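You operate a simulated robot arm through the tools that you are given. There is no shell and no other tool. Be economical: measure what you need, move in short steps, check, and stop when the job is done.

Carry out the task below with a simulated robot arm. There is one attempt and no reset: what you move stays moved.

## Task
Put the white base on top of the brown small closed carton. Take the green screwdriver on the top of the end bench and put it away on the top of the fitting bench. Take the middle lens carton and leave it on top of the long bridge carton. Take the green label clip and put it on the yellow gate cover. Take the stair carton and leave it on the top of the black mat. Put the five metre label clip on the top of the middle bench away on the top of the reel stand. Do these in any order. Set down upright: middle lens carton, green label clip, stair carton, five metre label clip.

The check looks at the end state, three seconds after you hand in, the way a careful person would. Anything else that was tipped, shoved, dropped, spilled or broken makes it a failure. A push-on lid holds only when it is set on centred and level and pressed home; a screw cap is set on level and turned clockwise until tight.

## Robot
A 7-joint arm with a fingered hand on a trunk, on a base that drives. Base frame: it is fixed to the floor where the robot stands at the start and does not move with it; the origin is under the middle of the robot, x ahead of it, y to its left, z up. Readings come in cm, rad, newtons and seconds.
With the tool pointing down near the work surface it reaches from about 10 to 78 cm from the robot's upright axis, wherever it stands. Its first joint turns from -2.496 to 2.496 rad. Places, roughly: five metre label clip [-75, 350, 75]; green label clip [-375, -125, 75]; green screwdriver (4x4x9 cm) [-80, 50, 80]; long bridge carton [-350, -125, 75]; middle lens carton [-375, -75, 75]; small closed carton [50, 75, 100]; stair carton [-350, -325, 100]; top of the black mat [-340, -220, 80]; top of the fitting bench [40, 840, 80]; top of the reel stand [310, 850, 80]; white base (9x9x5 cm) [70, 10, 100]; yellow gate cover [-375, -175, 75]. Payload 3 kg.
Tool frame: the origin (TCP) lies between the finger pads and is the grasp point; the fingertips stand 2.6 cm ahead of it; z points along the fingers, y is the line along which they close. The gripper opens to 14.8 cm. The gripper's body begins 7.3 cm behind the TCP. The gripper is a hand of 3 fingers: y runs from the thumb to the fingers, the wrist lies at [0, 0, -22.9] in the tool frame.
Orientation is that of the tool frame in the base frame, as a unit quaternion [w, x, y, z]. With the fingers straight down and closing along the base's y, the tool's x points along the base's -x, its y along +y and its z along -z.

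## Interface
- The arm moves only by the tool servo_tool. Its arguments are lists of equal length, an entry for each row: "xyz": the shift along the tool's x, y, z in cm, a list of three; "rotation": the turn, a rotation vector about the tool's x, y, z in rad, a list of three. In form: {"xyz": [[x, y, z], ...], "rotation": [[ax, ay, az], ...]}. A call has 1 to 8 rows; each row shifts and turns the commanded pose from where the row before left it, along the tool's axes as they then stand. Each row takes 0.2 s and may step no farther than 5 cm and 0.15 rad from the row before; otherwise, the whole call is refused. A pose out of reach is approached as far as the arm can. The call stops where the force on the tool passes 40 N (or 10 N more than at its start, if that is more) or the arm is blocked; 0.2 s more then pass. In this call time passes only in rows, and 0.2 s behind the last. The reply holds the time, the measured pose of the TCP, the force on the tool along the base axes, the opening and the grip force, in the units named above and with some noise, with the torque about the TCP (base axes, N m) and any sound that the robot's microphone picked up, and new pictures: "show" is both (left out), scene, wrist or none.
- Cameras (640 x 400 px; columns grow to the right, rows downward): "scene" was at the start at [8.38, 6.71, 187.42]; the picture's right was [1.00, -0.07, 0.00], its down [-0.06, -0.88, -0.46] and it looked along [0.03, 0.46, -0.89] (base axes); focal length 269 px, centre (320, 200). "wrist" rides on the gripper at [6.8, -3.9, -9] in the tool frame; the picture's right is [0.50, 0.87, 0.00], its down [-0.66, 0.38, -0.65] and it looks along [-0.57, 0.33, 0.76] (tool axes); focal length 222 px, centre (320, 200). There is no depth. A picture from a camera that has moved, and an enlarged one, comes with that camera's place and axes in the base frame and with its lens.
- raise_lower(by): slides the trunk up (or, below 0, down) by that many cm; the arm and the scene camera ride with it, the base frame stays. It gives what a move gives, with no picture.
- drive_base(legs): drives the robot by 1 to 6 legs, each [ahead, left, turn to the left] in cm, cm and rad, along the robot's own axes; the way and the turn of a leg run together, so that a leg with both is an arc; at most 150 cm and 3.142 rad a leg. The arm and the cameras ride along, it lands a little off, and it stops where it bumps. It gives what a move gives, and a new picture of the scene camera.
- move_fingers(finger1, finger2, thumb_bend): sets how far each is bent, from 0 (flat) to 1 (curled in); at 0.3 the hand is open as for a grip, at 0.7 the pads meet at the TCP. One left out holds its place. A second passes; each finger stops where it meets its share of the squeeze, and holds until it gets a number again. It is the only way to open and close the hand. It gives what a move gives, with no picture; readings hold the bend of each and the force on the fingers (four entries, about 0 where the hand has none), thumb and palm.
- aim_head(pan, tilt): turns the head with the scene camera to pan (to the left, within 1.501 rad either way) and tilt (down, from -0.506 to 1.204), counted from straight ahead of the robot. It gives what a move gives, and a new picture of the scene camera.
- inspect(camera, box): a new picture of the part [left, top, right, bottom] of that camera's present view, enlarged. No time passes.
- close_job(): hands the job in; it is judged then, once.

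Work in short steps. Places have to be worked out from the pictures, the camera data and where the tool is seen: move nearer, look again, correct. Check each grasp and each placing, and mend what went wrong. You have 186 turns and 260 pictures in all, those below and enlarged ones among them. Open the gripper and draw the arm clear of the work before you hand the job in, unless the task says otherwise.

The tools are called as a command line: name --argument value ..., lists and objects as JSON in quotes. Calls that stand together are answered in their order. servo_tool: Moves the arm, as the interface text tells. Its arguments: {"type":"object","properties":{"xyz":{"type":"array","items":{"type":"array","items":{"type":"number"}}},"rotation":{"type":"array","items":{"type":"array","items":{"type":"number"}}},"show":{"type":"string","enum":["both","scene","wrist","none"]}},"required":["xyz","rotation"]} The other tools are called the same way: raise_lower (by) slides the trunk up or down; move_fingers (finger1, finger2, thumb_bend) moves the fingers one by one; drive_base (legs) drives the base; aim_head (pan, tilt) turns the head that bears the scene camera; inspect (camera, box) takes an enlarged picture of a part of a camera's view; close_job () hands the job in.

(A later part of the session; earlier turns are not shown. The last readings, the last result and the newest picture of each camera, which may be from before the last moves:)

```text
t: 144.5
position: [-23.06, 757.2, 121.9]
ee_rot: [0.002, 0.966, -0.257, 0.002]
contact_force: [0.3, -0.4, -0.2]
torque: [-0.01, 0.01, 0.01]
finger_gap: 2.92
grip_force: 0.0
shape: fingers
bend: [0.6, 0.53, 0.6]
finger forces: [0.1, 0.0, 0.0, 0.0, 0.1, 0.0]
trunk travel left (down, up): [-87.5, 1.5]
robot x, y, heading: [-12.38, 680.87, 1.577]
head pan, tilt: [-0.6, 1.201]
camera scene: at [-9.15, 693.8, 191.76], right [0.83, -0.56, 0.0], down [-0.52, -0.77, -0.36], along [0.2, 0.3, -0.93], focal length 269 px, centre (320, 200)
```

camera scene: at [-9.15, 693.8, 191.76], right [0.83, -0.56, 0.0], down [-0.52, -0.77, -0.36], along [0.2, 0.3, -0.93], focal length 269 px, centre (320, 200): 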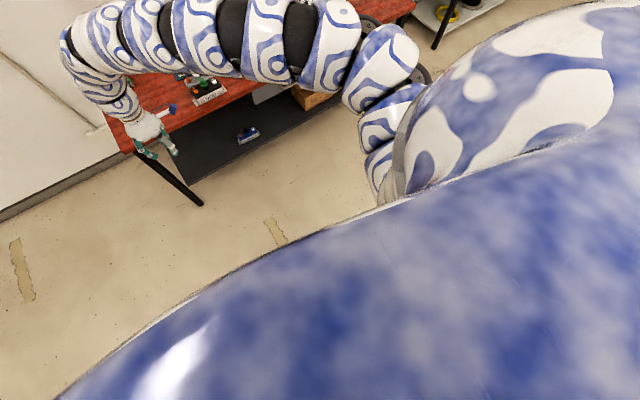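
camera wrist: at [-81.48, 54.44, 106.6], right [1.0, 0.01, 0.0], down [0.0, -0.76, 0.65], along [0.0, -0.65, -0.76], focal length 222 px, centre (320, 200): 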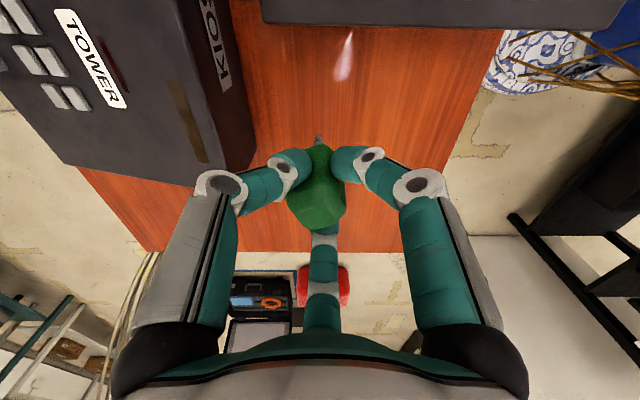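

Squared up at x≈-12. I back down slowly past the bin.

drive_base --legs '[[-40, 0, -0.005], [-60, 0, 0]]'

```text
t: 146.2
position: [-22.91, 736.2, 122.23]
ee_rot: [-0.001, 0.966, -0.259, 0.002]
contact_force: [-0.2, -1.1, 1.4]
torque: [0.08, 0.0, -0.01]
finger_gap: 2.91
grip_force: 0.1
shape: fingers
bend: [0.6, 0.53, 0.6]
finger forces: [0.0, 0.0, 0.0, 0.0, 0.1, 0.0]
trunk travel left (down, up): [-87.5, 1.5]
robot x, y, heading: [-11.93, 660.43, 1.569]
head pan, tilt: [-0.6, 1.201]
stopped in leg 1: the robot was blocked; the commanded pose is now the measured one
camera scene: at [-9.11, 672.5, 191.83], right [0.83, -0.56, 0.0], down [-0.53, -0.77, -0.37], along [0.2, 0.3, -0.93], focal length 269 px, centre (320, 200)
```

scene: 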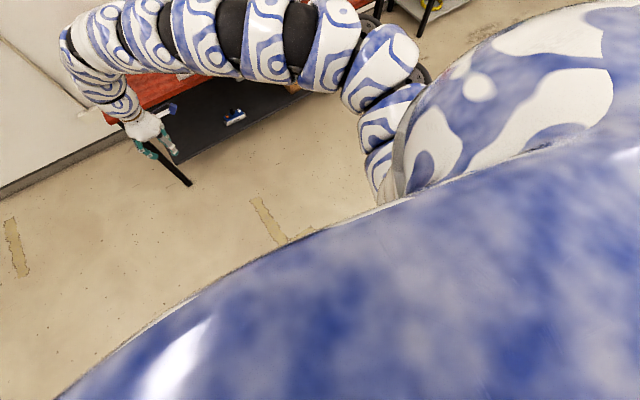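

Blocked again at y≈660. I move ahead 12 cm and turn round to face down the aisle so I can see the obstacle.

drive_base --legs '[[14, 0, 0], [0, 0, -3.13]]'

aim_head --pan 0.3 --tilt 0.7

```text
t: 154.9
position: [-2.92, 597.64, 121.87]
ee_rot: [-0.002, 0.268, 0.963, 0.003]
contact_force: [-0.2, -0.3, 0.8]
torque: [0.0, -0.06, -0.01]
finger_gap: 2.94
grip_force: 0.0
shape: fingers
bend: [0.6, 0.53, 0.6]
finger forces: [0.1, 0.1, 0.0, 0.0, 0.0, 0.0]
trunk travel left (down, up): [-87.5, 1.5]
robot x, y, heading: [-12.78, 674.2, -1.588]
head pan, tilt: [-0.6, 1.201]
camera scene: at [-15.67, 662.11, 191.76], right [-0.81, 0.58, 0.0], down [0.54, 0.76, -0.36], along [-0.21, -0.29, -0.93], focal length 269 px, centre (320, 200)
```

scene: 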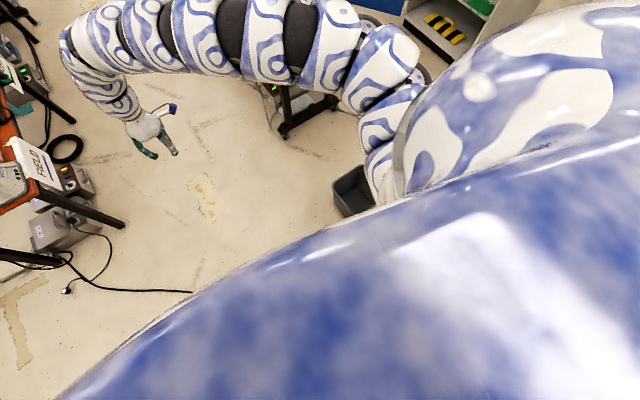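

```text
t: 156.1
position: [-2.92, 597.73, 121.99]
ee_rot: [-0.002, 0.268, 0.963, 0.002]
contact_force: [0.2, 0.2, -0.3]
torque: [0.03, 0.0, 0.0]
finger_gap: 2.93
grip_force: 0.1
shape: fingers
bend: [0.6, 0.53, 0.6]
finger forces: [0.0, 0.1, 0.1, 0.2, 0.1, 0.1]
trunk travel left (down, up): [-87.5, 1.5]
robot x, y, heading: [-12.25, 674.37, -1.589]
head pan, tilt: [0.3, 0.7]
camera scene: at [-10.06, 658.49, 195.35], right [-0.96, -0.28, 0.0], down [-0.18, 0.62, -0.76], along [0.21, -0.73, -0.64], focal length 269 px, centre (320, 200)
```

scene: 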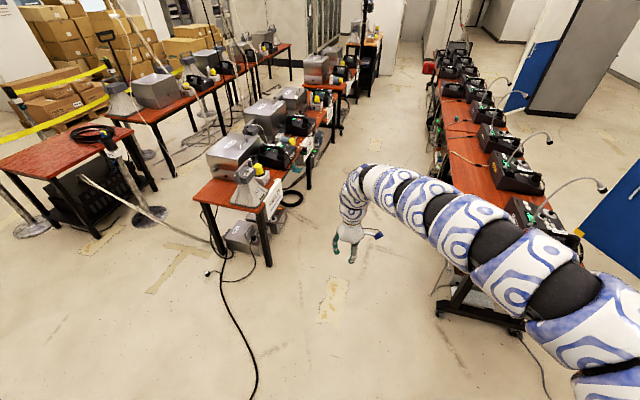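

I look straight down in front of the base to see what lies on the floor there.

aim_head --pan 0.0 --tilt 1.1

drive_base --legs '[[20, 0, 0.017]]'

```text
t: 157.0
position: [-2.86, 597.72, 122.0]
ee_rot: [-0.002, 0.268, 0.963, 0.002]
contact_force: [-0.2, -0.4, 0.1]
torque: [0.0, 0.0, 0.0]
finger_gap: 2.92
grip_force: 0.0
shape: fingers
bend: [0.6, 0.53, 0.6]
finger forces: [0.1, 0.0, 0.0, 0.1, 0.0, 0.1]
trunk travel left (down, up): [-87.5, 1.5]
robot x, y, heading: [-11.93, 674.72, -1.59]
head pan, tilt: [0.0, 1.1]
camera scene: at [-12.53, 660.33, 192.36], right [-1.0, 0.02, 0.0], down [0.02, 0.89, -0.45], along [-0.01, -0.45, -0.89], focal length 269 px, centre (320, 200)
```

scene: 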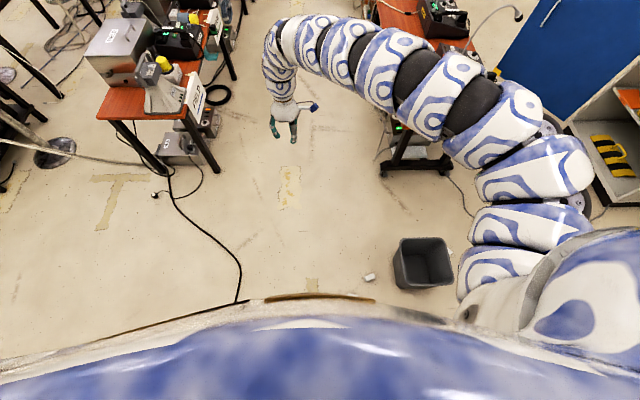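

```text
t: 158.4
position: [-2.23, 581.21, 121.67]
ee_rot: [-0.003, 0.261, 0.965, 0.004]
contact_force: [0.5, -0.7, -0.4]
torque: [0.06, 0.01, -0.01]
finger_gap: 2.91
grip_force: 0.1
shape: fingers
bend: [0.6, 0.53, 0.6]
finger forces: [0.1, 0.0, 0.0, 0.1, 0.0, 0.0]
trunk travel left (down, up): [-87.5, 1.5]
robot x, y, heading: [-12.45, 658.41, -1.576]
head pan, tilt: [0.0, 1.1]
stopped in leg 1: the robot was blocked; the commanded pose is now the measured one
camera scene: at [-12.56, 643.53, 192.31], right [-1.0, 0.01, 0.0], down [0.01, 0.89, -0.45], along [0.0, -0.45, -0.89], focal length 269 px, centre (320, 200)
```

scene: 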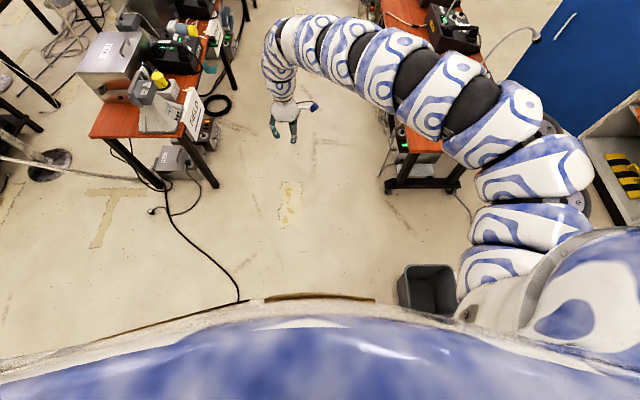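

I back up again and zoom on the bin and the white scrap.

drive_base --legs '[[-22, 0, 0]]'

inspect --camera "scene" --box '[320, 200, 480, 300]'

inspect --camera "scene" --box '[130, 150, 290, 310]'

```text
t: 160.1
position: [-2.09, 603.94, 122.04]
ee_rot: [-0.003, 0.262, 0.965, 0.001]
contact_force: [0.2, 0.1, -0.7]
torque: [-0.05, 0.01, 0.02]
finger_gap: 2.92
grip_force: 0.0
shape: fingers
bend: [0.6, 0.53, 0.6]
finger forces: [0.0, 0.1, 0.0, 0.1, 0.0, 0.1]
trunk travel left (down, up): [-87.5, 1.5]
robot x, y, heading: [-12.25, 680.2, -1.584]
head pan, tilt: [0.0, 1.1]
camera scene: at [-12.41, 666.42, 192.37], right [-1.0, 0.01, 0.0], down [0.01, 0.89, -0.45], along [0.0, -0.45, -0.89], focal length 269 px, centre (320, 200)
```

scene: 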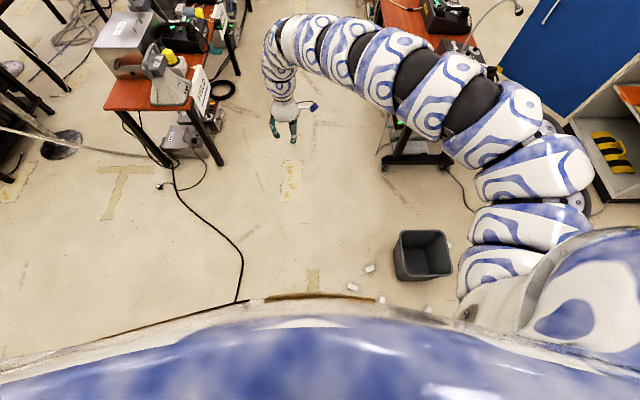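

```text
4.00 times, centred on (400, 250) of scene
camera zoom: at [-12.41, 666.42, 192.37], right [-1.0, 0.01, 0.0], down [0.01, 0.89, -0.45], along [0.0, -0.45, -0.89], focal length 1076 px, centre (0, 0)
```

zoom: 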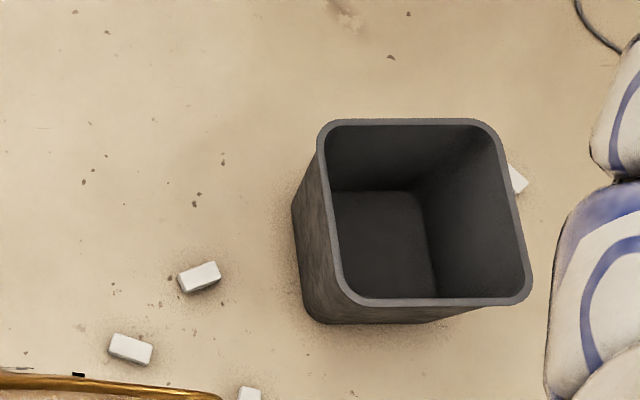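

```text
2.50 times, centred on (210, 230) of scene
camera zoom: at [-12.41, 666.42, 192.37], right [-1.0, 0.01, 0.0], down [0.01, 0.89, -0.45], along [0.0, -0.45, -0.89], focal length 672 px, centre (595, 125)
```

zoom: 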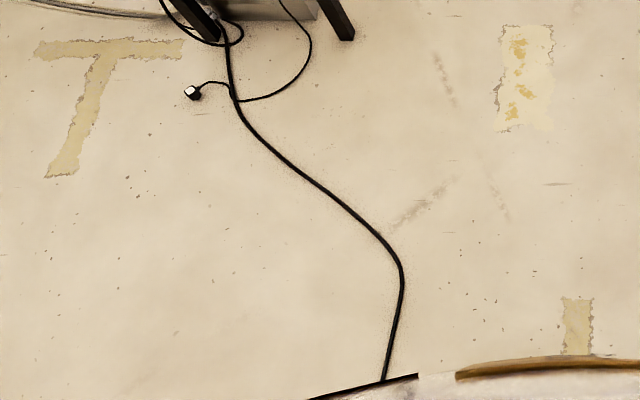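

Small white blocks lie scattered near the bin, and these are what I bump. I back another 25 cm to see the whole strip and plan a way between them.

drive_base --legs '[[-28, 0, 0]]'

inspect --camera "scene" --box '[200, 180, 460, 320]'

```text
t: 162.1
position: [-1.96, 631.62, 122.02]
ee_rot: [-0.002, 0.263, 0.965, 0.001]
contact_force: [-0.6, -0.3, 0.7]
torque: [-0.01, 0.01, 0.03]
finger_gap: 2.92
grip_force: 0.1
shape: fingers
bend: [0.6, 0.53, 0.6]
finger forces: [0.0, 0.1, 0.1, 0.1, 0.1, 0.1]
trunk travel left (down, up): [-87.5, 1.5]
robot x, y, heading: [-11.88, 708.26, -1.578]
head pan, tilt: [0.0, 1.1]
camera scene: at [-12.24, 694.2, 192.37], right [-1.0, 0.01, 0.0], down [0.01, 0.89, -0.45], along [0.0, -0.45, -0.89], focal length 269 px, centre (320, 200)
```

scene: 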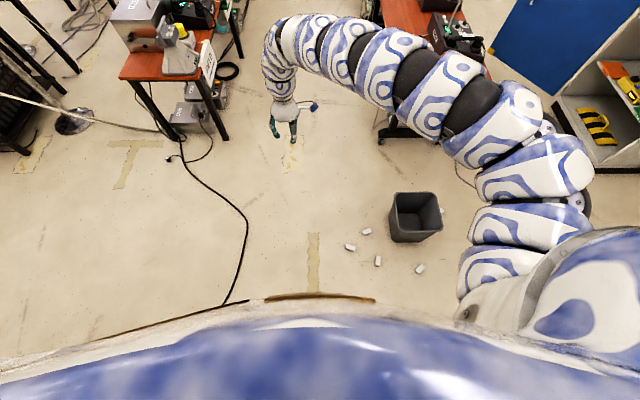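

```text
2.46 times, centred on (330, 250) of scene
camera zoom: at [-12.24, 694.2, 192.37], right [-1.0, 0.01, 0.0], down [0.01, 0.89, -0.45], along [0.0, -0.45, -0.89], focal length 662 px, centre (295, 77)
```

zoom: 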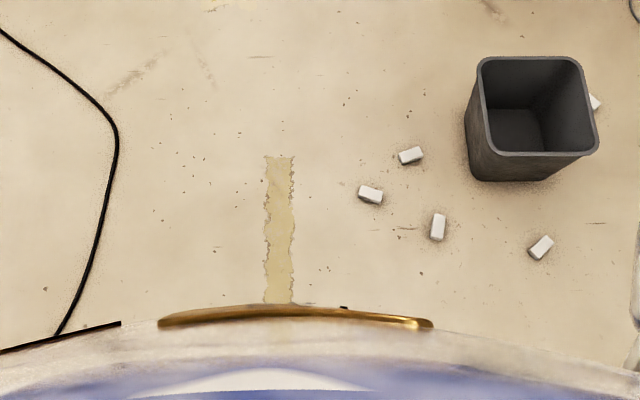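

The blocks sit at x≤-35 and the cable at x≥40, so I shift to x≈5 and drive down between them to y≈450.

drive_base --legs '[[0, 17, 0.008], [130, 0, 0], [128, 0, 0]]'

aim_head --pan -0.5 --tilt 0.7

```text
t: 175.7
position: [13.79, 373.79, 121.92]
ee_rot: [-0.003, 0.262, 0.965, 0.003]
contact_force: [0.6, -0.4, 0.0]
torque: [0.01, 0.0, -0.02]
finger_gap: 2.94
grip_force: 0.0
shape: fingers
bend: [0.6, 0.53, 0.6]
finger forces: [0.1, 0.1, 0.1, 0.0, 0.0, 0.0]
trunk travel left (down, up): [-87.5, 1.5]
robot x, y, heading: [3.15, 450.12, -1.573]
head pan, tilt: [0.0, 1.1]
camera scene: at [3.35, 436.21, 192.35], right [-1.0, 0.01, 0.0], down [0.01, 0.89, -0.45], along [0.0, -0.45, -0.89], focal length 269 px, centre (320, 200)
```

scene: 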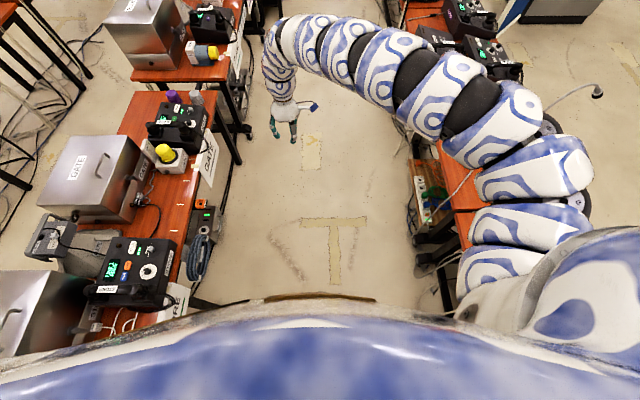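

```text
t: 176.6
position: [13.68, 373.8, 121.91]
ee_rot: [-0.004, 0.261, 0.965, 0.003]
contact_force: [0.9, 0.6, -0.2]
torque: [0.01, 0.02, 0.01]
finger_gap: 2.94
grip_force: 0.0
shape: fingers
bend: [0.6, 0.53, 0.6]
finger forces: [0.1, 0.1, 0.0, 0.0, 0.0, 0.1]
trunk travel left (down, up): [-87.5, 1.5]
robot x, y, heading: [3.5, 450.05, -1.575]
head pan, tilt: [-0.499, 0.7]
camera scene: at [-0.72, 435.13, 195.35], right [-0.88, 0.48, 0.0], down [0.31, 0.56, -0.76], along [-0.37, -0.67, -0.64], focal length 269 px, centre (320, 200)
```

scene: 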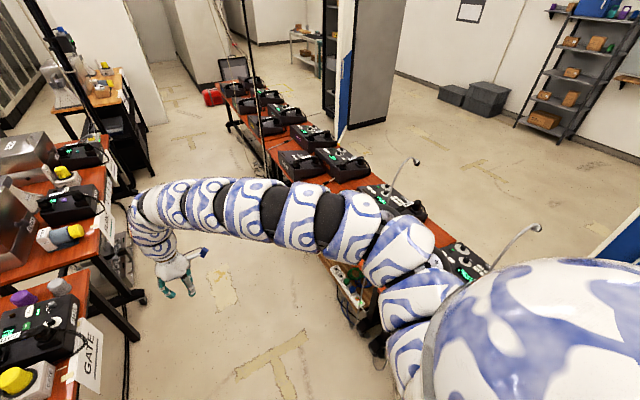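

Passed cleanly. I drive to y≈358 and turn right to face the middle bench.

drive_base --legs '[[92, 0, 0], [0, 0, -1.57]]'

aim_head --pan 0.0 --tilt 0.9

inspect --camera "wrist" --box '[0, 0, 640, 400]'

```text
t: 185.2
position: [-73.84, 348.03, 121.89]
ee_rot: [-0.001, 0.866, 0.499, 0.004]
contact_force: [-1.3, 0.4, -0.3]
torque: [-0.03, 0.01, 0.0]
finger_gap: 2.92
grip_force: 0.1
shape: fingers
bend: [0.6, 0.53, 0.6]
finger forces: [0.0, 0.0, 0.0, 0.0, 0.0, 0.1]
trunk travel left (down, up): [-87.5, 1.5]
robot x, y, heading: [2.89, 358.39, 3.143]
head pan, tilt: [-0.499, 0.7]
camera scene: at [-12.93, 362.87, 195.36], right [0.48, 0.88, 0.0], down [0.56, -0.31, -0.76], along [-0.67, 0.37, -0.64], focal length 269 px, centre (320, 200)
```

scene: 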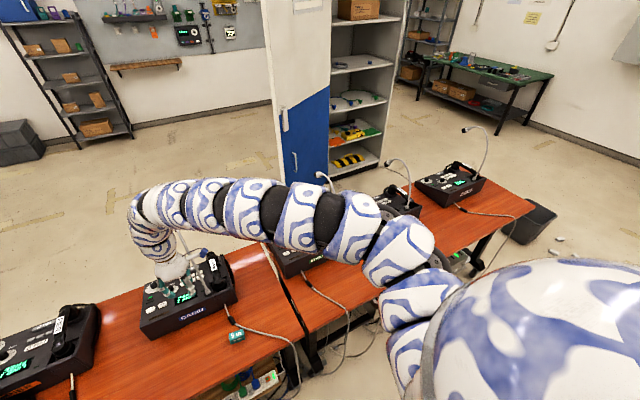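

```text
t: 186.2
position: [-73.89, 347.97, 122.01]
ee_rot: [-0.001, 0.866, 0.499, 0.004]
contact_force: [-0.1, -0.5, -0.4]
torque: [-0.03, -0.01, -0.03]
finger_gap: 2.94
grip_force: 0.1
shape: fingers
bend: [0.6, 0.53, 0.6]
finger forces: [0.0, 0.0, 0.0, 0.0, 0.0, 0.1]
trunk travel left (down, up): [-87.5, 1.5]
robot x, y, heading: [2.82, 358.41, 3.142]
head pan, tilt: [0.0, 0.901]
camera scene: at [-13.04, 358.8, 193.74], right [0.0, 1.0, 0.0], down [0.78, 0.0, -0.62], along [-0.62, 0.0, -0.78], focal length 269 px, centre (320, 200)
```

scene: 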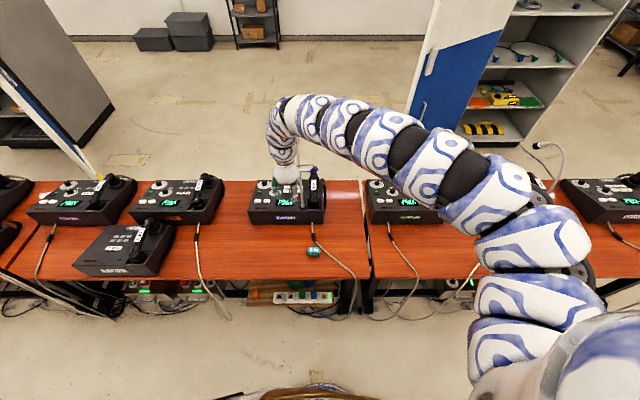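

```text
1.00 times, centred on (320, 200) of wrist (not enlarged: the box is as wide or as high as the picture)
camera zoom: at [-73.83, 355.71, 130.96], right [1.0, 0.0, 0.01], down [-0.01, -0.76, 0.65], along [0.0, -0.65, -0.76], focal length 222 px, centre (320, 200)
```

zoom: 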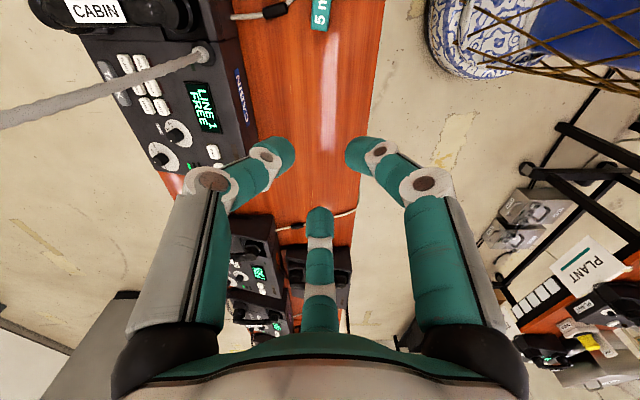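

The green "5 m" clip is visible at scene pixel (313, 252). I zoom.

inspect --camera "scene" --box '[270, 210, 370, 272]'

inspect --camera "wrist" --box '[240, 0, 400, 100]'

```text
6.40 times, centred on (320, 241) of scene
camera zoom: at [-13.04, 358.8, 193.74], right [0.0, 1.0, 0.0], down [0.78, 0.0, -0.62], along [-0.62, 0.0, -0.78], focal length 1721 px, centre (320, -62)
```

zoom: 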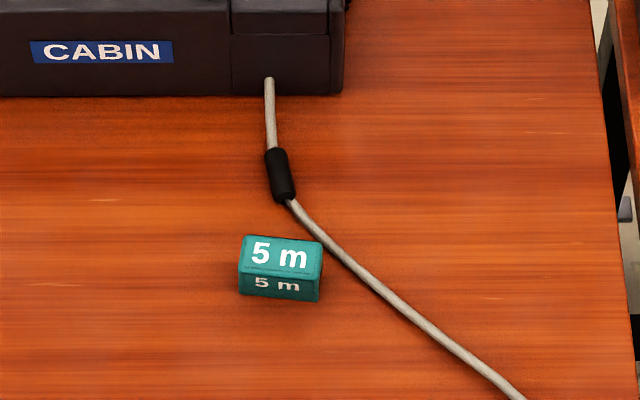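

```text
4.00 times, centred on (320, 50) of wrist
camera zoom: at [-73.83, 355.71, 130.96], right [1.0, 0.0, 0.01], down [-0.01, -0.76, 0.65], along [0.0, -0.65, -0.76], focal length 888 px, centre (320, 800)
```

zoom: 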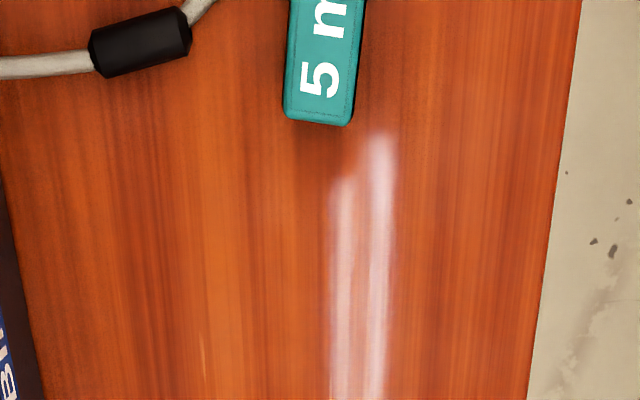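

The clip is a block about 6×3×2.5 cm at (-72.6, 356), nearly along y. I drive 8 cm to the right (+y), lower the trunk, turn the hand -0.14 rad, and look.

drive_base --legs '[[0, -8, 0]]'

raise_lower --by -25

move_fingers --finger1 0.55 --finger2 0.5 --thumb_bend 0.55

servo_tool --xyz '[[0, 0, 1]]' --rotation '[[0, 0, 0.14]]' --show "both"

```text
t: 187.2
position: [-73.92, 356.18, 121.97]
ee_rot: [0.0, 0.867, 0.499, 0.003]
contact_force: [-0.7, 0.5, -0.1]
torque: [-0.02, -0.01, -0.03]
finger_gap: 2.92
grip_force: 0.1
shape: fingers
bend: [0.6, 0.53, 0.6]
finger forces: [0.0, 0.0, 0.0, 0.0, 0.0, 0.0]
trunk travel left (down, up): [-87.5, 1.5]
robot x, y, heading: [2.5, 366.77, 3.138]
head pan, tilt: [0.0, 0.901]
camera scene: at [-13.02, 367.02, 193.74], right [0.0, 1.0, 0.0], down [0.78, 0.0, -0.62], along [-0.62, 0.0, -0.78], focal length 269 px, centre (320, 200)
```

scene: 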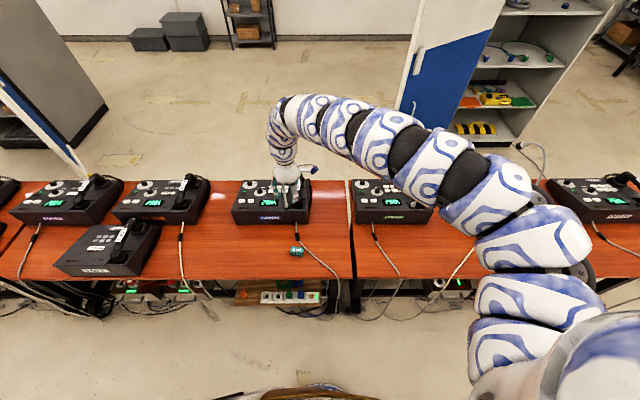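

```text
t: 189.8
position: [-73.82, 355.99, 96.99]
ee_rot: [0.0, 0.867, 0.498, 0.003]
contact_force: [0.1, -0.2, -0.3]
torque: [-0.01, 0.04, 0.06]
finger_gap: 2.92
grip_force: 0.0
shape: fingers
bend: [0.6, 0.53, 0.6]
finger forces: [0.0, 0.0, 0.0, 0.0, 0.1, 0.0]
trunk travel left (down, up): [-62.5, 26.5]
robot x, y, heading: [2.96, 366.56, 3.135]
head pan, tilt: [0.0, 0.901]
```

```text
t: 190.8
position: [-73.82, 355.91, 97.01]
ee_rot: [-0.001, 0.867, 0.498, 0.004]
contact_force: [0.0, -0.5, 0.3]
torque: [-0.02, 0.0, 0.0]
finger_gap: 4.53
grip_force: 0.0
shape: fingers
bend: [0.55, 0.5, 0.55]
finger forces: [0.0, 0.1, 0.0, 0.1, 0.1, 0.0]
trunk travel left (down, up): [-62.5, 26.5]
robot x, y, heading: [2.85, 366.32, 3.14]
head pan, tilt: [0.0, 0.901]
```

```text
t: 191.2
position: [-73.89, 355.8, 95.93]
ee_rot: [-0.001, 0.9, 0.436, 0.003]
contact_force: [1.1, 0.2, -0.3]
torque: [-0.01, 0.0, -0.03]
finger_gap: 4.51
grip_force: 0.1
shape: fingers
bend: [0.55, 0.5, 0.55]
finger forces: [0.1, 0.0, 0.0, 0.0, 0.0, 0.0]
trunk travel left (down, up): [-62.5, 26.5]
robot x, y, heading: [2.39, 366.38, 3.139]
head pan, tilt: [0.0, 0.901]
camera scene: at [-13.04, 366.82, 168.74], right [0.0, 1.0, 0.0], down [0.78, 0.0, -0.62], along [-0.62, 0.0, -0.78], focal length 269 px, centre (320, 200)
camera wrist: at [-72.74, 363.7, 104.9], right [0.99, -0.14, 0.01], down [-0.11, -0.75, 0.65], along [-0.09, -0.64, -0.76], focal length 222 px, centre (320, 200)
```

scene: 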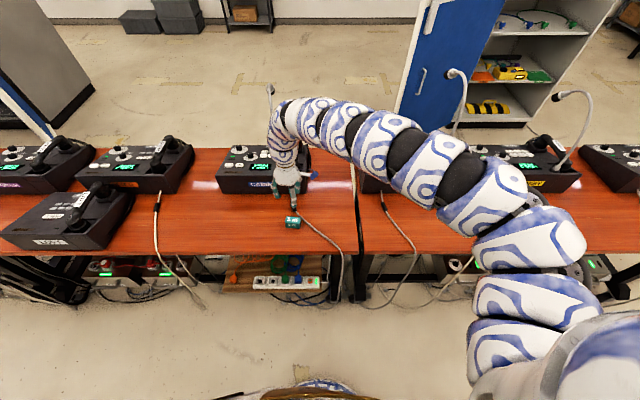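
wrist: 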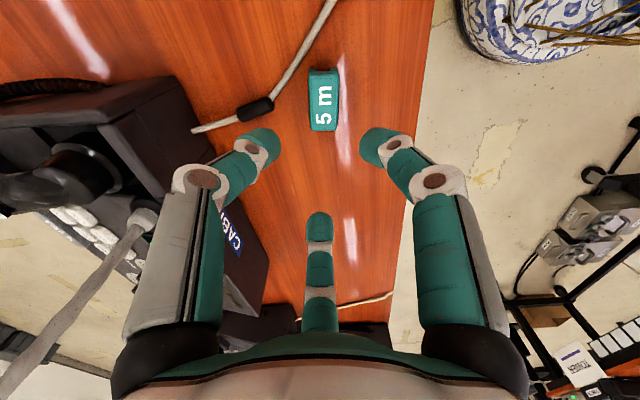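

The clip is at about (-73.4, 356.8), top z≈80. I correct and descend to z≈86.

servo_tool --xyz '[[1.1, -0.23, 2], [0, 0, 3], [0, 0, 3], [0, 0, 2]]' --rotation '[[0, 0, 0], [0, 0, 0], [0, 0, 0], [0, 0, 0]]' --show "wrist"

```text
t: 192.2
position: [-73.24, 357.03, 86.0]
ee_rot: [-0.001, 0.9, 0.437, 0.003]
contact_force: [0.3, -0.2, 0.0]
torque: [-0.03, 0.03, -0.02]
finger_gap: 4.54
grip_force: 0.0
shape: fingers
bend: [0.55, 0.5, 0.55]
finger forces: [0.1, 0.0, 0.0, 0.1, 0.0, 0.1]
trunk travel left (down, up): [-62.5, 26.5]
robot x, y, heading: [2.37, 366.73, 3.142]
head pan, tilt: [0.0, 0.901]
camera wrist: at [-72.17, 364.67, 94.89], right [0.99, -0.14, 0.0], down [-0.11, -0.75, 0.65], along [-0.09, -0.64, -0.76], focal length 222 px, centre (320, 200)
```

wrist: 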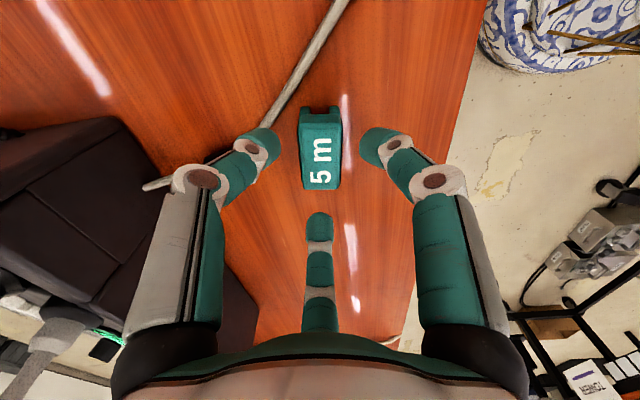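

Aligned. I descend the last 4.4 cm, watching force.

servo_tool --xyz '[[0, 0, 2], [0, 0, 1.4], [0, 0, 1]]' --rotation '[[0, 0, 0], [0, 0, 0], [0, 0, 0]]' --show "wrist"

```text
t: 193.0
position: [-73.26, 357.17, 81.23]
ee_rot: [0.001, 0.9, 0.436, 0.006]
contact_force: [-0.7, -0.5, 0.9]
torque: [0.0, -0.01, 0.01]
finger_gap: 4.51
grip_force: 0.2
shape: fingers
bend: [0.55, 0.5, 0.55]
finger forces: [0.0, 0.1, 0.1, 0.0, 0.1, 0.0]
trunk travel left (down, up): [-62.5, 26.5]
robot x, y, heading: [2.63, 366.41, 3.135]
head pan, tilt: [0.0, 0.901]
camera wrist: at [-72.2, 364.82, 90.3], right [0.99, -0.14, 0.01], down [-0.11, -0.75, 0.65], along [-0.09, -0.64, -0.76], focal length 222 px, centre (320, 200)
```

wrist: 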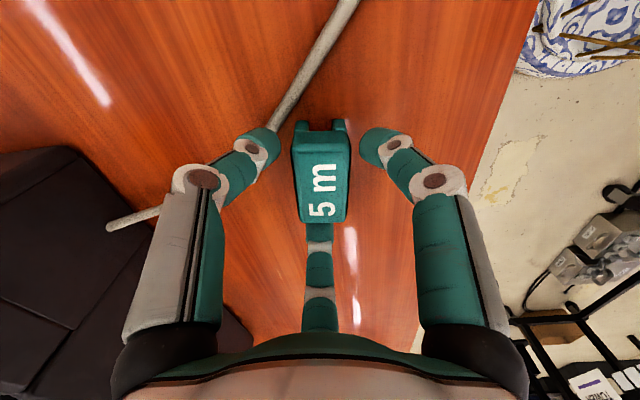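

The clip is between the digits with top near TCP height. I close and lift.

move_fingers --finger1 0.75 --finger2 0.75 --thumb_bend 0.75

servo_tool --xyz '[[0, 0, -2], [0, 0, -3], [0, 0, -4]]' --rotation '[[0, 0, 0], [0, 0, 0], [0, 0, 0]]' --show "wrist"

```text
t: 194.0
position: [-73.26, 356.96, 81.57]
ee_rot: [-0.002, 0.9, 0.437, 0.004]
contact_force: [-0.4, 0.9, 1.0]
torque: [0.0, 0.0, 0.0]
finger_gap: 2.74
grip_force: 16.8
shape: fingers
bend: [0.59, 0.55, 0.66]
finger forces: [11.6, 11.1, 0.0, 0.0, 12.9, 0.1]
trunk travel left (down, up): [-62.5, 26.5]
robot x, y, heading: [2.83, 366.26, 3.141]
head pan, tilt: [0.0, 0.901]
```

```text
t: 194.8
position: [-73.38, 356.96, 90.45]
ee_rot: [-0.001, 0.899, 0.437, 0.003]
contact_force: [0.2, 0.4, -0.5]
torque: [-0.01, 0.02, 0.02]
finger_gap: 2.73
grip_force: 17.4
shape: fingers
bend: [0.59, 0.55, 0.66]
finger forces: [11.5, 10.8, 0.0, 0.1, 12.9, 0.1]
trunk travel left (down, up): [-62.5, 26.5]
robot x, y, heading: [2.96, 366.57, 3.134]
head pan, tilt: [0.0, 0.901]
camera wrist: at [-72.15, 364.66, 99.51], right [0.99, -0.14, 0.0], down [-0.11, -0.75, 0.65], along [-0.09, -0.64, -0.76], focal length 222 px, centre (320, 200)
```

wrist: 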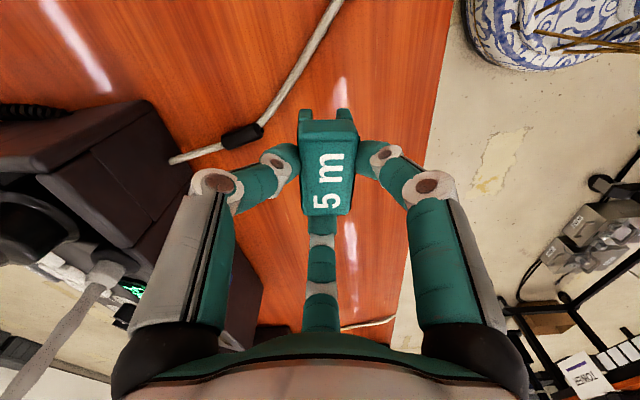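

The clip is held level. I raise the trunk, back off 20 cm, turn right to face up the aisle, and recentre at x≈4.

raise_lower --by 26

drive_base --legs '[[-19, 0, 0], [0, 0, -1.57], [0, 18, 0]]'

```text
t: 197.5
position: [-73.26, 356.91, 116.49]
ee_rot: [-0.001, 0.9, 0.437, 0.004]
contact_force: [-0.1, 0.1, 0.8]
torque: [0.0, -0.02, -0.02]
finger_gap: 2.75
grip_force: 17.4
shape: fingers
bend: [0.59, 0.55, 0.66]
finger forces: [11.6, 10.7, 0.1, 0.1, 12.9, 0.0]
trunk travel left (down, up): [-88.5, 0.5]
robot x, y, heading: [2.19, 366.18, 3.134]
head pan, tilt: [0.0, 0.901]
```

```text
t: 203.9
position: [-6.0, 442.36, 116.4]
ee_rot: [0.002, 0.945, -0.327, 0.004]
contact_force: [-0.5, 0.6, -0.6]
torque: [-0.02, -0.04, 0.02]
finger_gap: 2.66
grip_force: 16.9
shape: fingers
bend: [0.59, 0.55, 0.66]
finger forces: [10.7, 10.8, 0.0, 0.1, 12.4, 0.0]
trunk travel left (down, up): [-88.5, 0.5]
robot x, y, heading: [3.52, 366.57, 1.569]
head pan, tilt: [0.0, 0.901]
camera scene: at [3.32, 382.36, 194.74], right [1.0, 0.0, 0.0], down [0.0, -0.78, -0.62], along [0.0, 0.62, -0.78], focal length 269 px, centre (320, 200)
```

scene: 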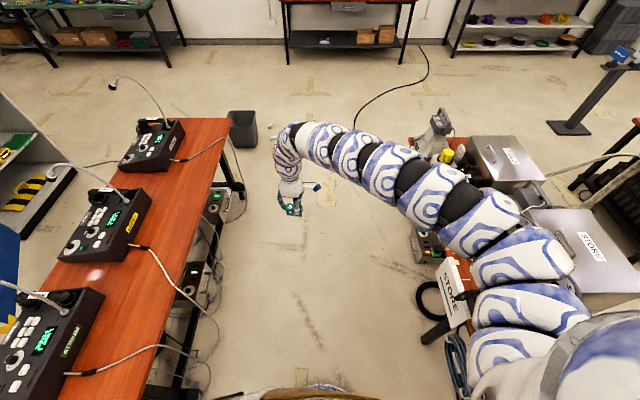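

On course at x≈3.5. I drive up past the bin to y≈690.

drive_base --legs '[[150, 0, 0], [150, 0, 0], [22, 0, 0]]'

aim_head --pan -0.8 --tilt 0.6

```text
t: 219.8
position: [-5.08, 766.65, 116.3]
ee_rot: [0.003, 0.945, -0.328, 0.003]
contact_force: [0.3, 0.2, -0.2]
torque: [0.0, 0.01, -0.04]
finger_gap: 2.66
grip_force: 17.3
shape: fingers
bend: [0.59, 0.55, 0.66]
finger forces: [11.0, 10.4, 0.0, 0.1, 12.6, 0.0]
trunk travel left (down, up): [-88.5, 0.5]
robot x, y, heading: [4.55, 690.24, 1.561]
head pan, tilt: [0.0, 0.901]
camera scene: at [4.22, 706.68, 194.72], right [1.0, -0.01, 0.0], down [-0.01, -0.78, -0.62], along [0.0, 0.62, -0.78], focal length 269 px, centre (320, 200)
```

scene: 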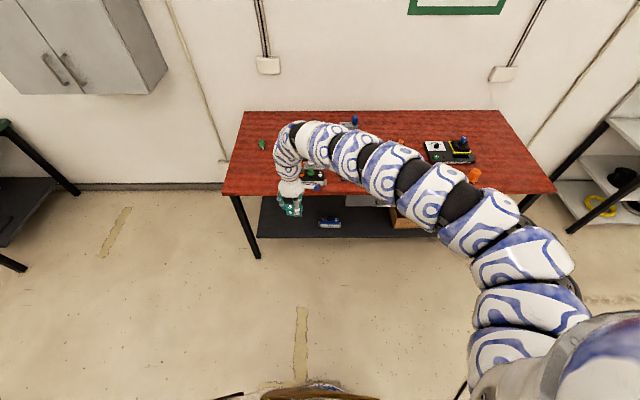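

```text
t: 220.9
position: [-5.06, 766.59, 116.52]
ee_rot: [0.002, 0.944, -0.329, 0.003]
contact_force: [0.2, -0.2, -0.4]
torque: [0.01, -0.01, 0.03]
finger_gap: 2.64
grip_force: 16.7
shape: fingers
bend: [0.59, 0.55, 0.66]
finger forces: [10.9, 10.3, 0.0, 0.0, 12.6, 0.0]
trunk travel left (down, up): [-88.5, 0.5]
robot x, y, heading: [4.39, 690.6, 1.563]
head pan, tilt: [-0.799, 0.6]
camera scene: at [10.54, 705.05, 197.22], right [0.69, -0.72, 0.0], down [-0.41, -0.39, -0.82], along [0.59, 0.57, -0.57], focal length 269 px, centre (320, 200)
```

scene: 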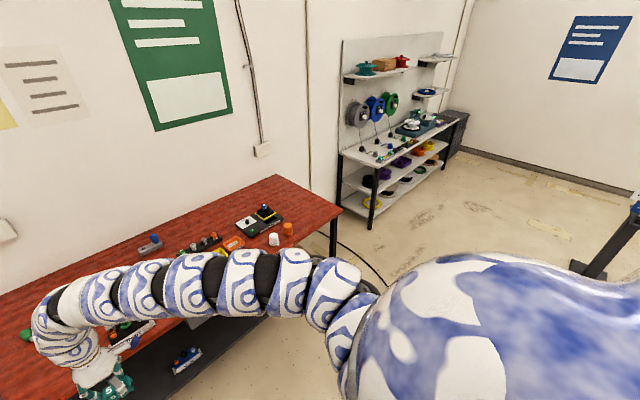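

The reel stand spans x≈195–395 with its front edge near y≈830. I drive right along y≈690 towards it.

drive_base --legs '[[0, -120, 0.01]]'

```text
t: 227.0
position: [114.36, 765.83, 116.29]
ee_rot: [0.003, 0.945, -0.327, 0.003]
contact_force: [-0.3, -0.2, -0.4]
torque: [-0.01, -0.02, 0.01]
finger_gap: 2.69
grip_force: 17.2
shape: fingers
bend: [0.59, 0.55, 0.66]
finger forces: [11.1, 10.3, 0.0, 0.1, 12.7, 0.0]
trunk travel left (down, up): [-88.5, 0.5]
robot x, y, heading: [123.64, 690.15, 1.569]
head pan, tilt: [-0.799, 0.6]
camera scene: at [130.07, 704.49, 197.22], right [0.69, -0.72, 0.0], down [-0.41, -0.39, -0.82], along [0.59, 0.57, -0.57], focal length 269 px, centre (320, 200)
```

scene: 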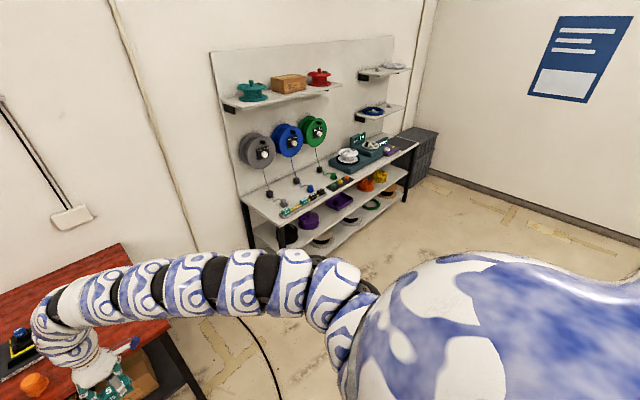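

Crossing the cable is no problem. I continue right, slightly ahead.

drive_base --legs '[[20, -115, 0]]'

aim_head --pan -0.1 --tilt 0.8

```text
t: 232.9
position: [228.64, 785.74, 116.28]
ee_rot: [0.001, 0.946, -0.325, 0.002]
contact_force: [0.1, -0.7, -0.2]
torque: [0.0, -0.01, -0.02]
finger_gap: 2.68
grip_force: 16.6
shape: fingers
bend: [0.59, 0.55, 0.66]
finger forces: [11.2, 10.2, 0.0, 0.1, 12.7, 0.0]
trunk travel left (down, up): [-88.5, 0.5]
robot x, y, heading: [238.37, 709.7, 1.574]
head pan, tilt: [-0.799, 0.6]
camera scene: at [244.87, 724.42, 197.22], right [0.7, -0.72, 0.0], down [-0.4, -0.4, -0.82], along [0.59, 0.58, -0.57], focal length 269 px, centre (320, 200)
```

scene: 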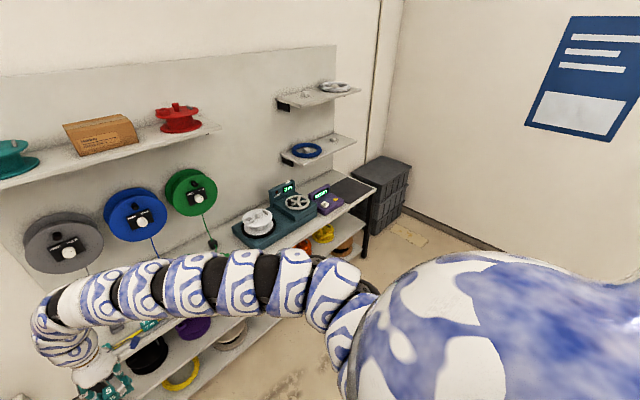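

```text
t: 234.0
position: [228.71, 785.76, 116.39]
ee_rot: [0.002, 0.946, -0.324, 0.003]
contact_force: [0.9, -0.9, -0.8]
torque: [-0.02, 0.0, 0.01]
finger_gap: 2.68
grip_force: 16.7
shape: fingers
bend: [0.59, 0.55, 0.66]
finger forces: [11.3, 10.2, 0.0, 0.1, 12.7, 0.0]
trunk travel left (down, up): [-88.5, 0.5]
robot x, y, heading: [238.69, 709.91, 1.577]
head pan, tilt: [-0.099, 0.799]
camera scene: at [239.29, 726.26, 195.53], right [1.0, -0.1, 0.0], down [-0.07, -0.71, -0.7], along [0.07, 0.69, -0.72], focal length 269 px, centre (320, 200)
```

scene: 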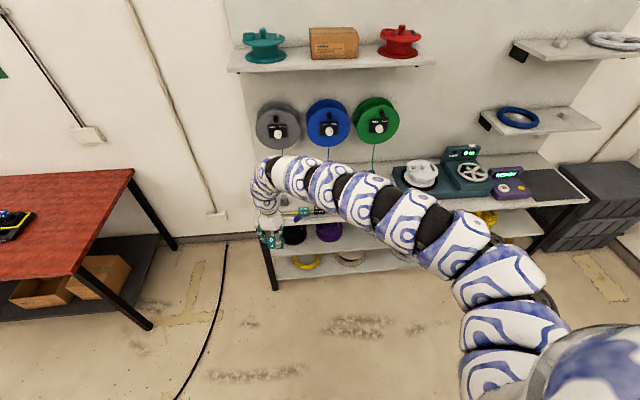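

I zoom on the stand's top surface to find a free spot.

inspect --camera "scene" --box '[380, 120, 600, 257]'

inspect --camera "wrist" --box '[0, 0, 640, 400]'

```text
2.91 times, centred on (490, 188) of scene
camera zoom: at [239.29, 726.26, 195.53], right [1.0, -0.1, 0.0], down [-0.07, -0.71, -0.7], along [0.07, 0.69, -0.72], focal length 782 px, centre (-174, 234)
```

zoom: 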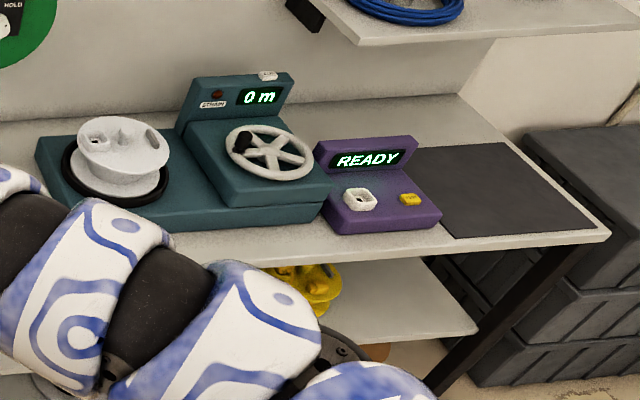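

```text
1.00 times, centred on (320, 200) of wrist (not enlarged: the box is as wide or as high as the picture)
camera zoom: at [236.46, 784.74, 125.43], right [-0.14, -0.99, 0.01], down [-0.75, 0.11, 0.65], along [-0.64, 0.08, -0.76], focal length 222 px, centre (320, 200)
```

zoom: 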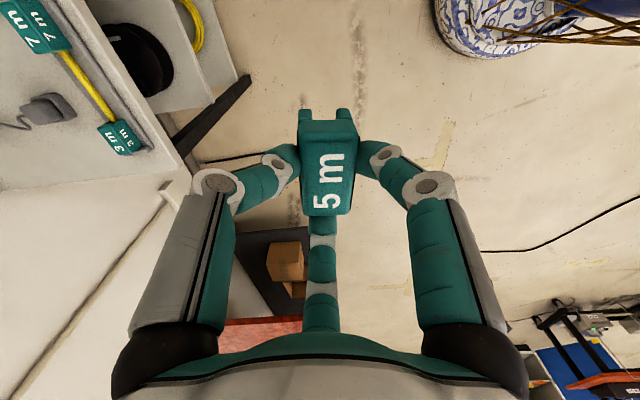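

Label clips "3 m" and "7 m" hang on a yellow cord along the front. I move ahead 30 cm to view the left part of the top with the wrist camera.

drive_base --legs '[[28, 0, 0]]'

inspect --camera "wrist" --box '[0, 0, 640, 400]'

inspect --camera "scene" --box '[200, 140, 420, 277]'

```text
t: 235.9
position: [228.58, 813.93, 116.4]
ee_rot: [0.002, 0.946, -0.324, 0.003]
contact_force: [-0.1, -0.4, -0.8]
torque: [-0.02, 0.02, -0.02]
finger_gap: 2.68
grip_force: 17.4
shape: fingers
bend: [0.59, 0.55, 0.66]
finger forces: [11.3, 10.0, 0.0, 0.0, 12.8, 0.0]
trunk travel left (down, up): [-88.5, 0.5]
robot x, y, heading: [238.26, 738.0, 1.574]
head pan, tilt: [-0.099, 0.799]
camera scene: at [239.19, 754.55, 195.52], right [1.0, -0.1, 0.0], down [-0.07, -0.71, -0.7], along [0.07, 0.69, -0.72], focal length 269 px, centre (320, 200)
```

scene: 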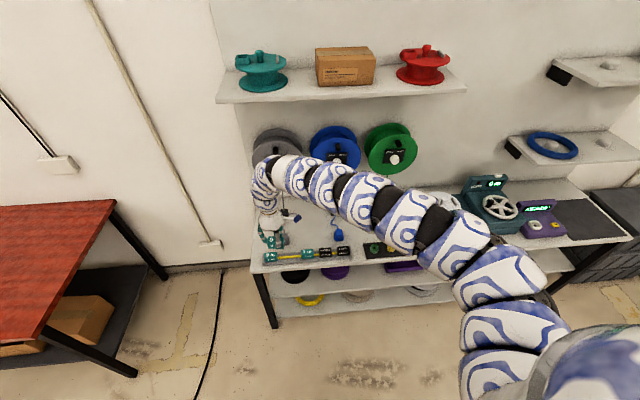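

```text
1.00 times, centred on (320, 200) of wrist (not enlarged: the box is as wide or as high as the picture)
camera zoom: at [236.33, 812.98, 125.38], right [-0.14, -0.99, 0.01], down [-0.75, 0.11, 0.65], along [-0.64, 0.08, -0.76], focal length 222 px, centre (320, 200)
```

zoom: 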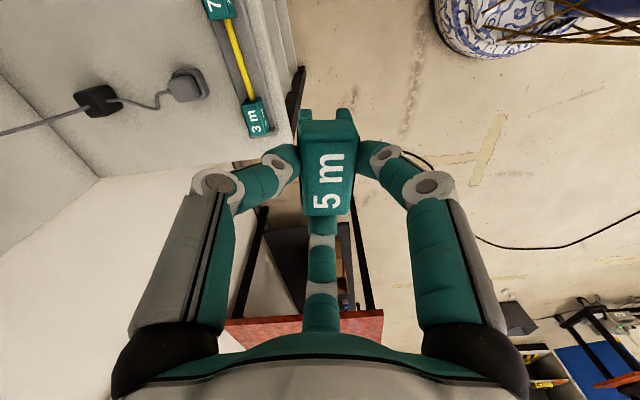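

```text
2.91 times, centred on (310, 208) of scene
camera zoom: at [239.19, 754.55, 195.52], right [1.0, -0.1, 0.0], down [-0.07, -0.71, -0.7], along [0.07, 0.69, -0.72], focal length 782 px, centre (349, 175)
```

zoom: 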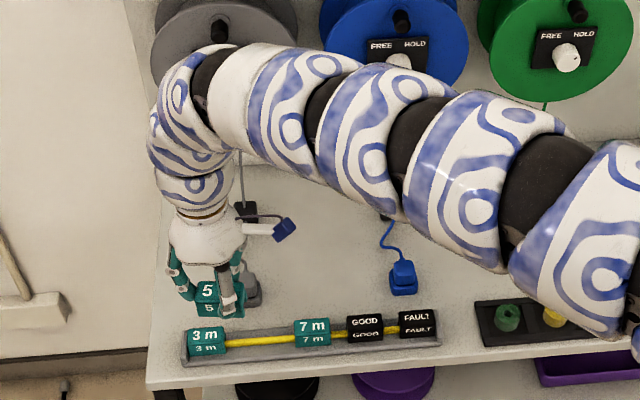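

The best free spot is behind the rail, between the grey and blue plugs, about (243, 836). I shift right 14 cm, lower to z≈103, then move ahead.

drive_base --legs '[[0, -14, 0]]'

raise_lower --by -12

drive_base --legs '[[20, 0, 0]]'

inspect --camera "wrist" --box '[0, 0, 640, 400]'

inspect --camera "scene" --box '[200, 140, 420, 277]'

```text
t: 237.3
position: [242.73, 813.77, 116.41]
ee_rot: [0.003, 0.946, -0.325, 0.002]
contact_force: [0.4, -0.6, -1.8]
torque: [-0.03, 0.06, -0.01]
finger_gap: 2.67
grip_force: 16.8
shape: fingers
bend: [0.59, 0.55, 0.66]
finger forces: [11.2, 10.1, 0.0, 0.0, 12.8, 0.0]
trunk travel left (down, up): [-88.5, 0.5]
robot x, y, heading: [252.05, 738.01, 1.569]
head pan, tilt: [-0.099, 0.799]
camera scene: at [253.38, 754.45, 195.53], right [1.0, -0.1, 0.0], down [-0.07, -0.71, -0.7], along [0.07, 0.69, -0.72], focal length 269 px, centre (320, 200)
```

scene: 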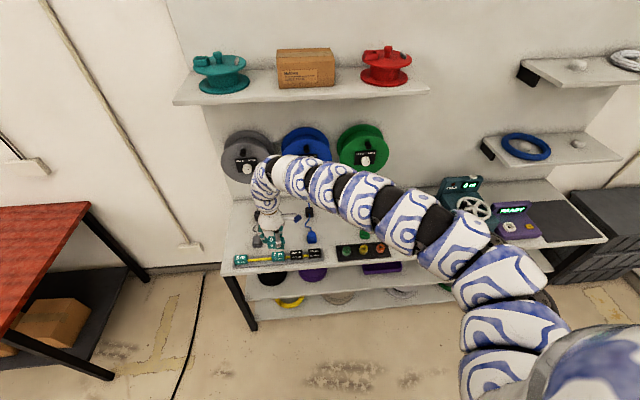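

```text
t: 238.8
position: [242.47, 813.73, 104.43]
ee_rot: [0.003, 0.946, -0.325, 0.003]
contact_force: [-0.5, -0.2, -0.6]
torque: [0.0, 0.02, 0.01]
finger_gap: 2.69
grip_force: 16.9
shape: fingers
bend: [0.59, 0.55, 0.66]
finger forces: [11.3, 10.0, 0.0, 0.0, 12.8, 0.0]
trunk travel left (down, up): [-76.5, 12.5]
robot x, y, heading: [252.35, 737.75, 1.573]
head pan, tilt: [-0.099, 0.799]
```

```text
t: 240.4
position: [242.44, 834.12, 104.35]
ee_rot: [0.003, 0.946, -0.325, 0.003]
contact_force: [0.2, -0.1, -0.9]
torque: [-0.01, -0.01, 0.01]
finger_gap: 2.69
grip_force: 17.3
shape: fingers
bend: [0.59, 0.55, 0.66]
finger forces: [11.2, 10.1, 0.0, 0.0, 12.8, 0.1]
trunk travel left (down, up): [-76.5, 12.5]
robot x, y, heading: [252.49, 758.22, 1.57]
head pan, tilt: [-0.099, 0.799]
camera scene: at [253.05, 774.75, 183.51], right [1.0, -0.1, 0.0], down [-0.07, -0.71, -0.7], along [0.07, 0.69, -0.72], focal length 269 px, centre (320, 200)
```

scene: 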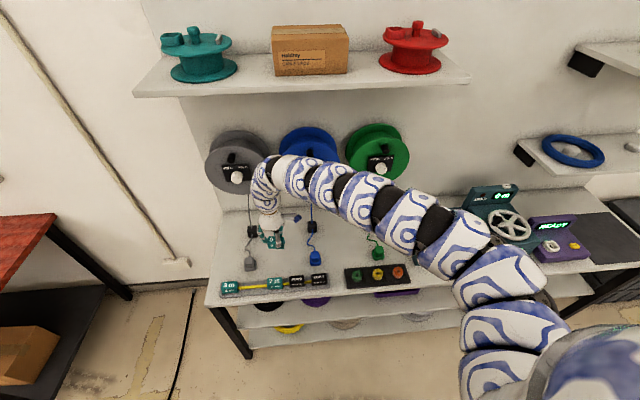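

```text
1.00 times, centred on (320, 200) of wrist (not enlarged: the box is as wide or as high as the picture)
camera zoom: at [250.2, 833.17, 113.36], right [-0.14, -0.99, 0.01], down [-0.75, 0.11, 0.65], along [-0.64, 0.08, -0.76], focal length 222 px, centre (320, 200)
```

zoom: 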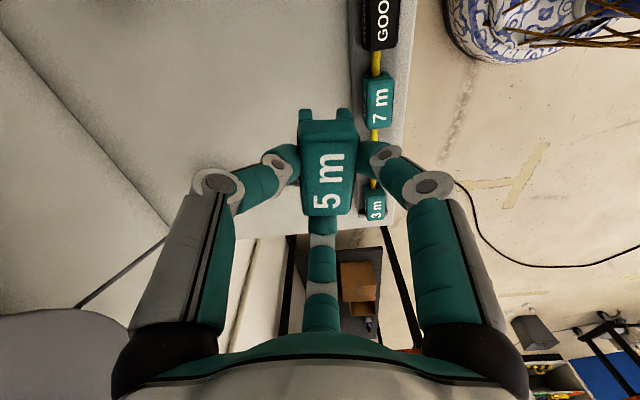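

```text
2.91 times, centred on (310, 208) of scene
camera zoom: at [253.05, 774.75, 183.51], right [1.0, -0.1, 0.0], down [-0.07, -0.71, -0.7], along [0.07, 0.69, -0.72], focal length 782 px, centre (349, 175)
```

zoom: 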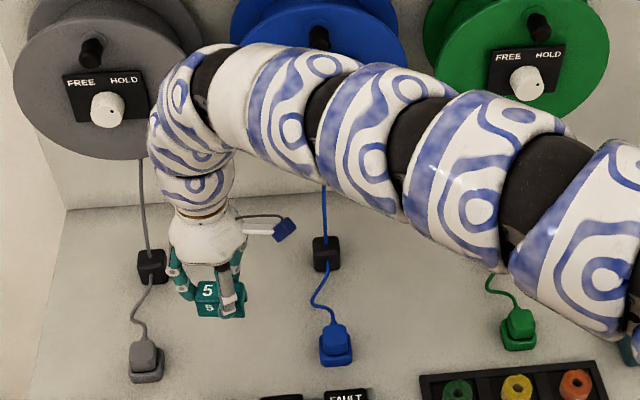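

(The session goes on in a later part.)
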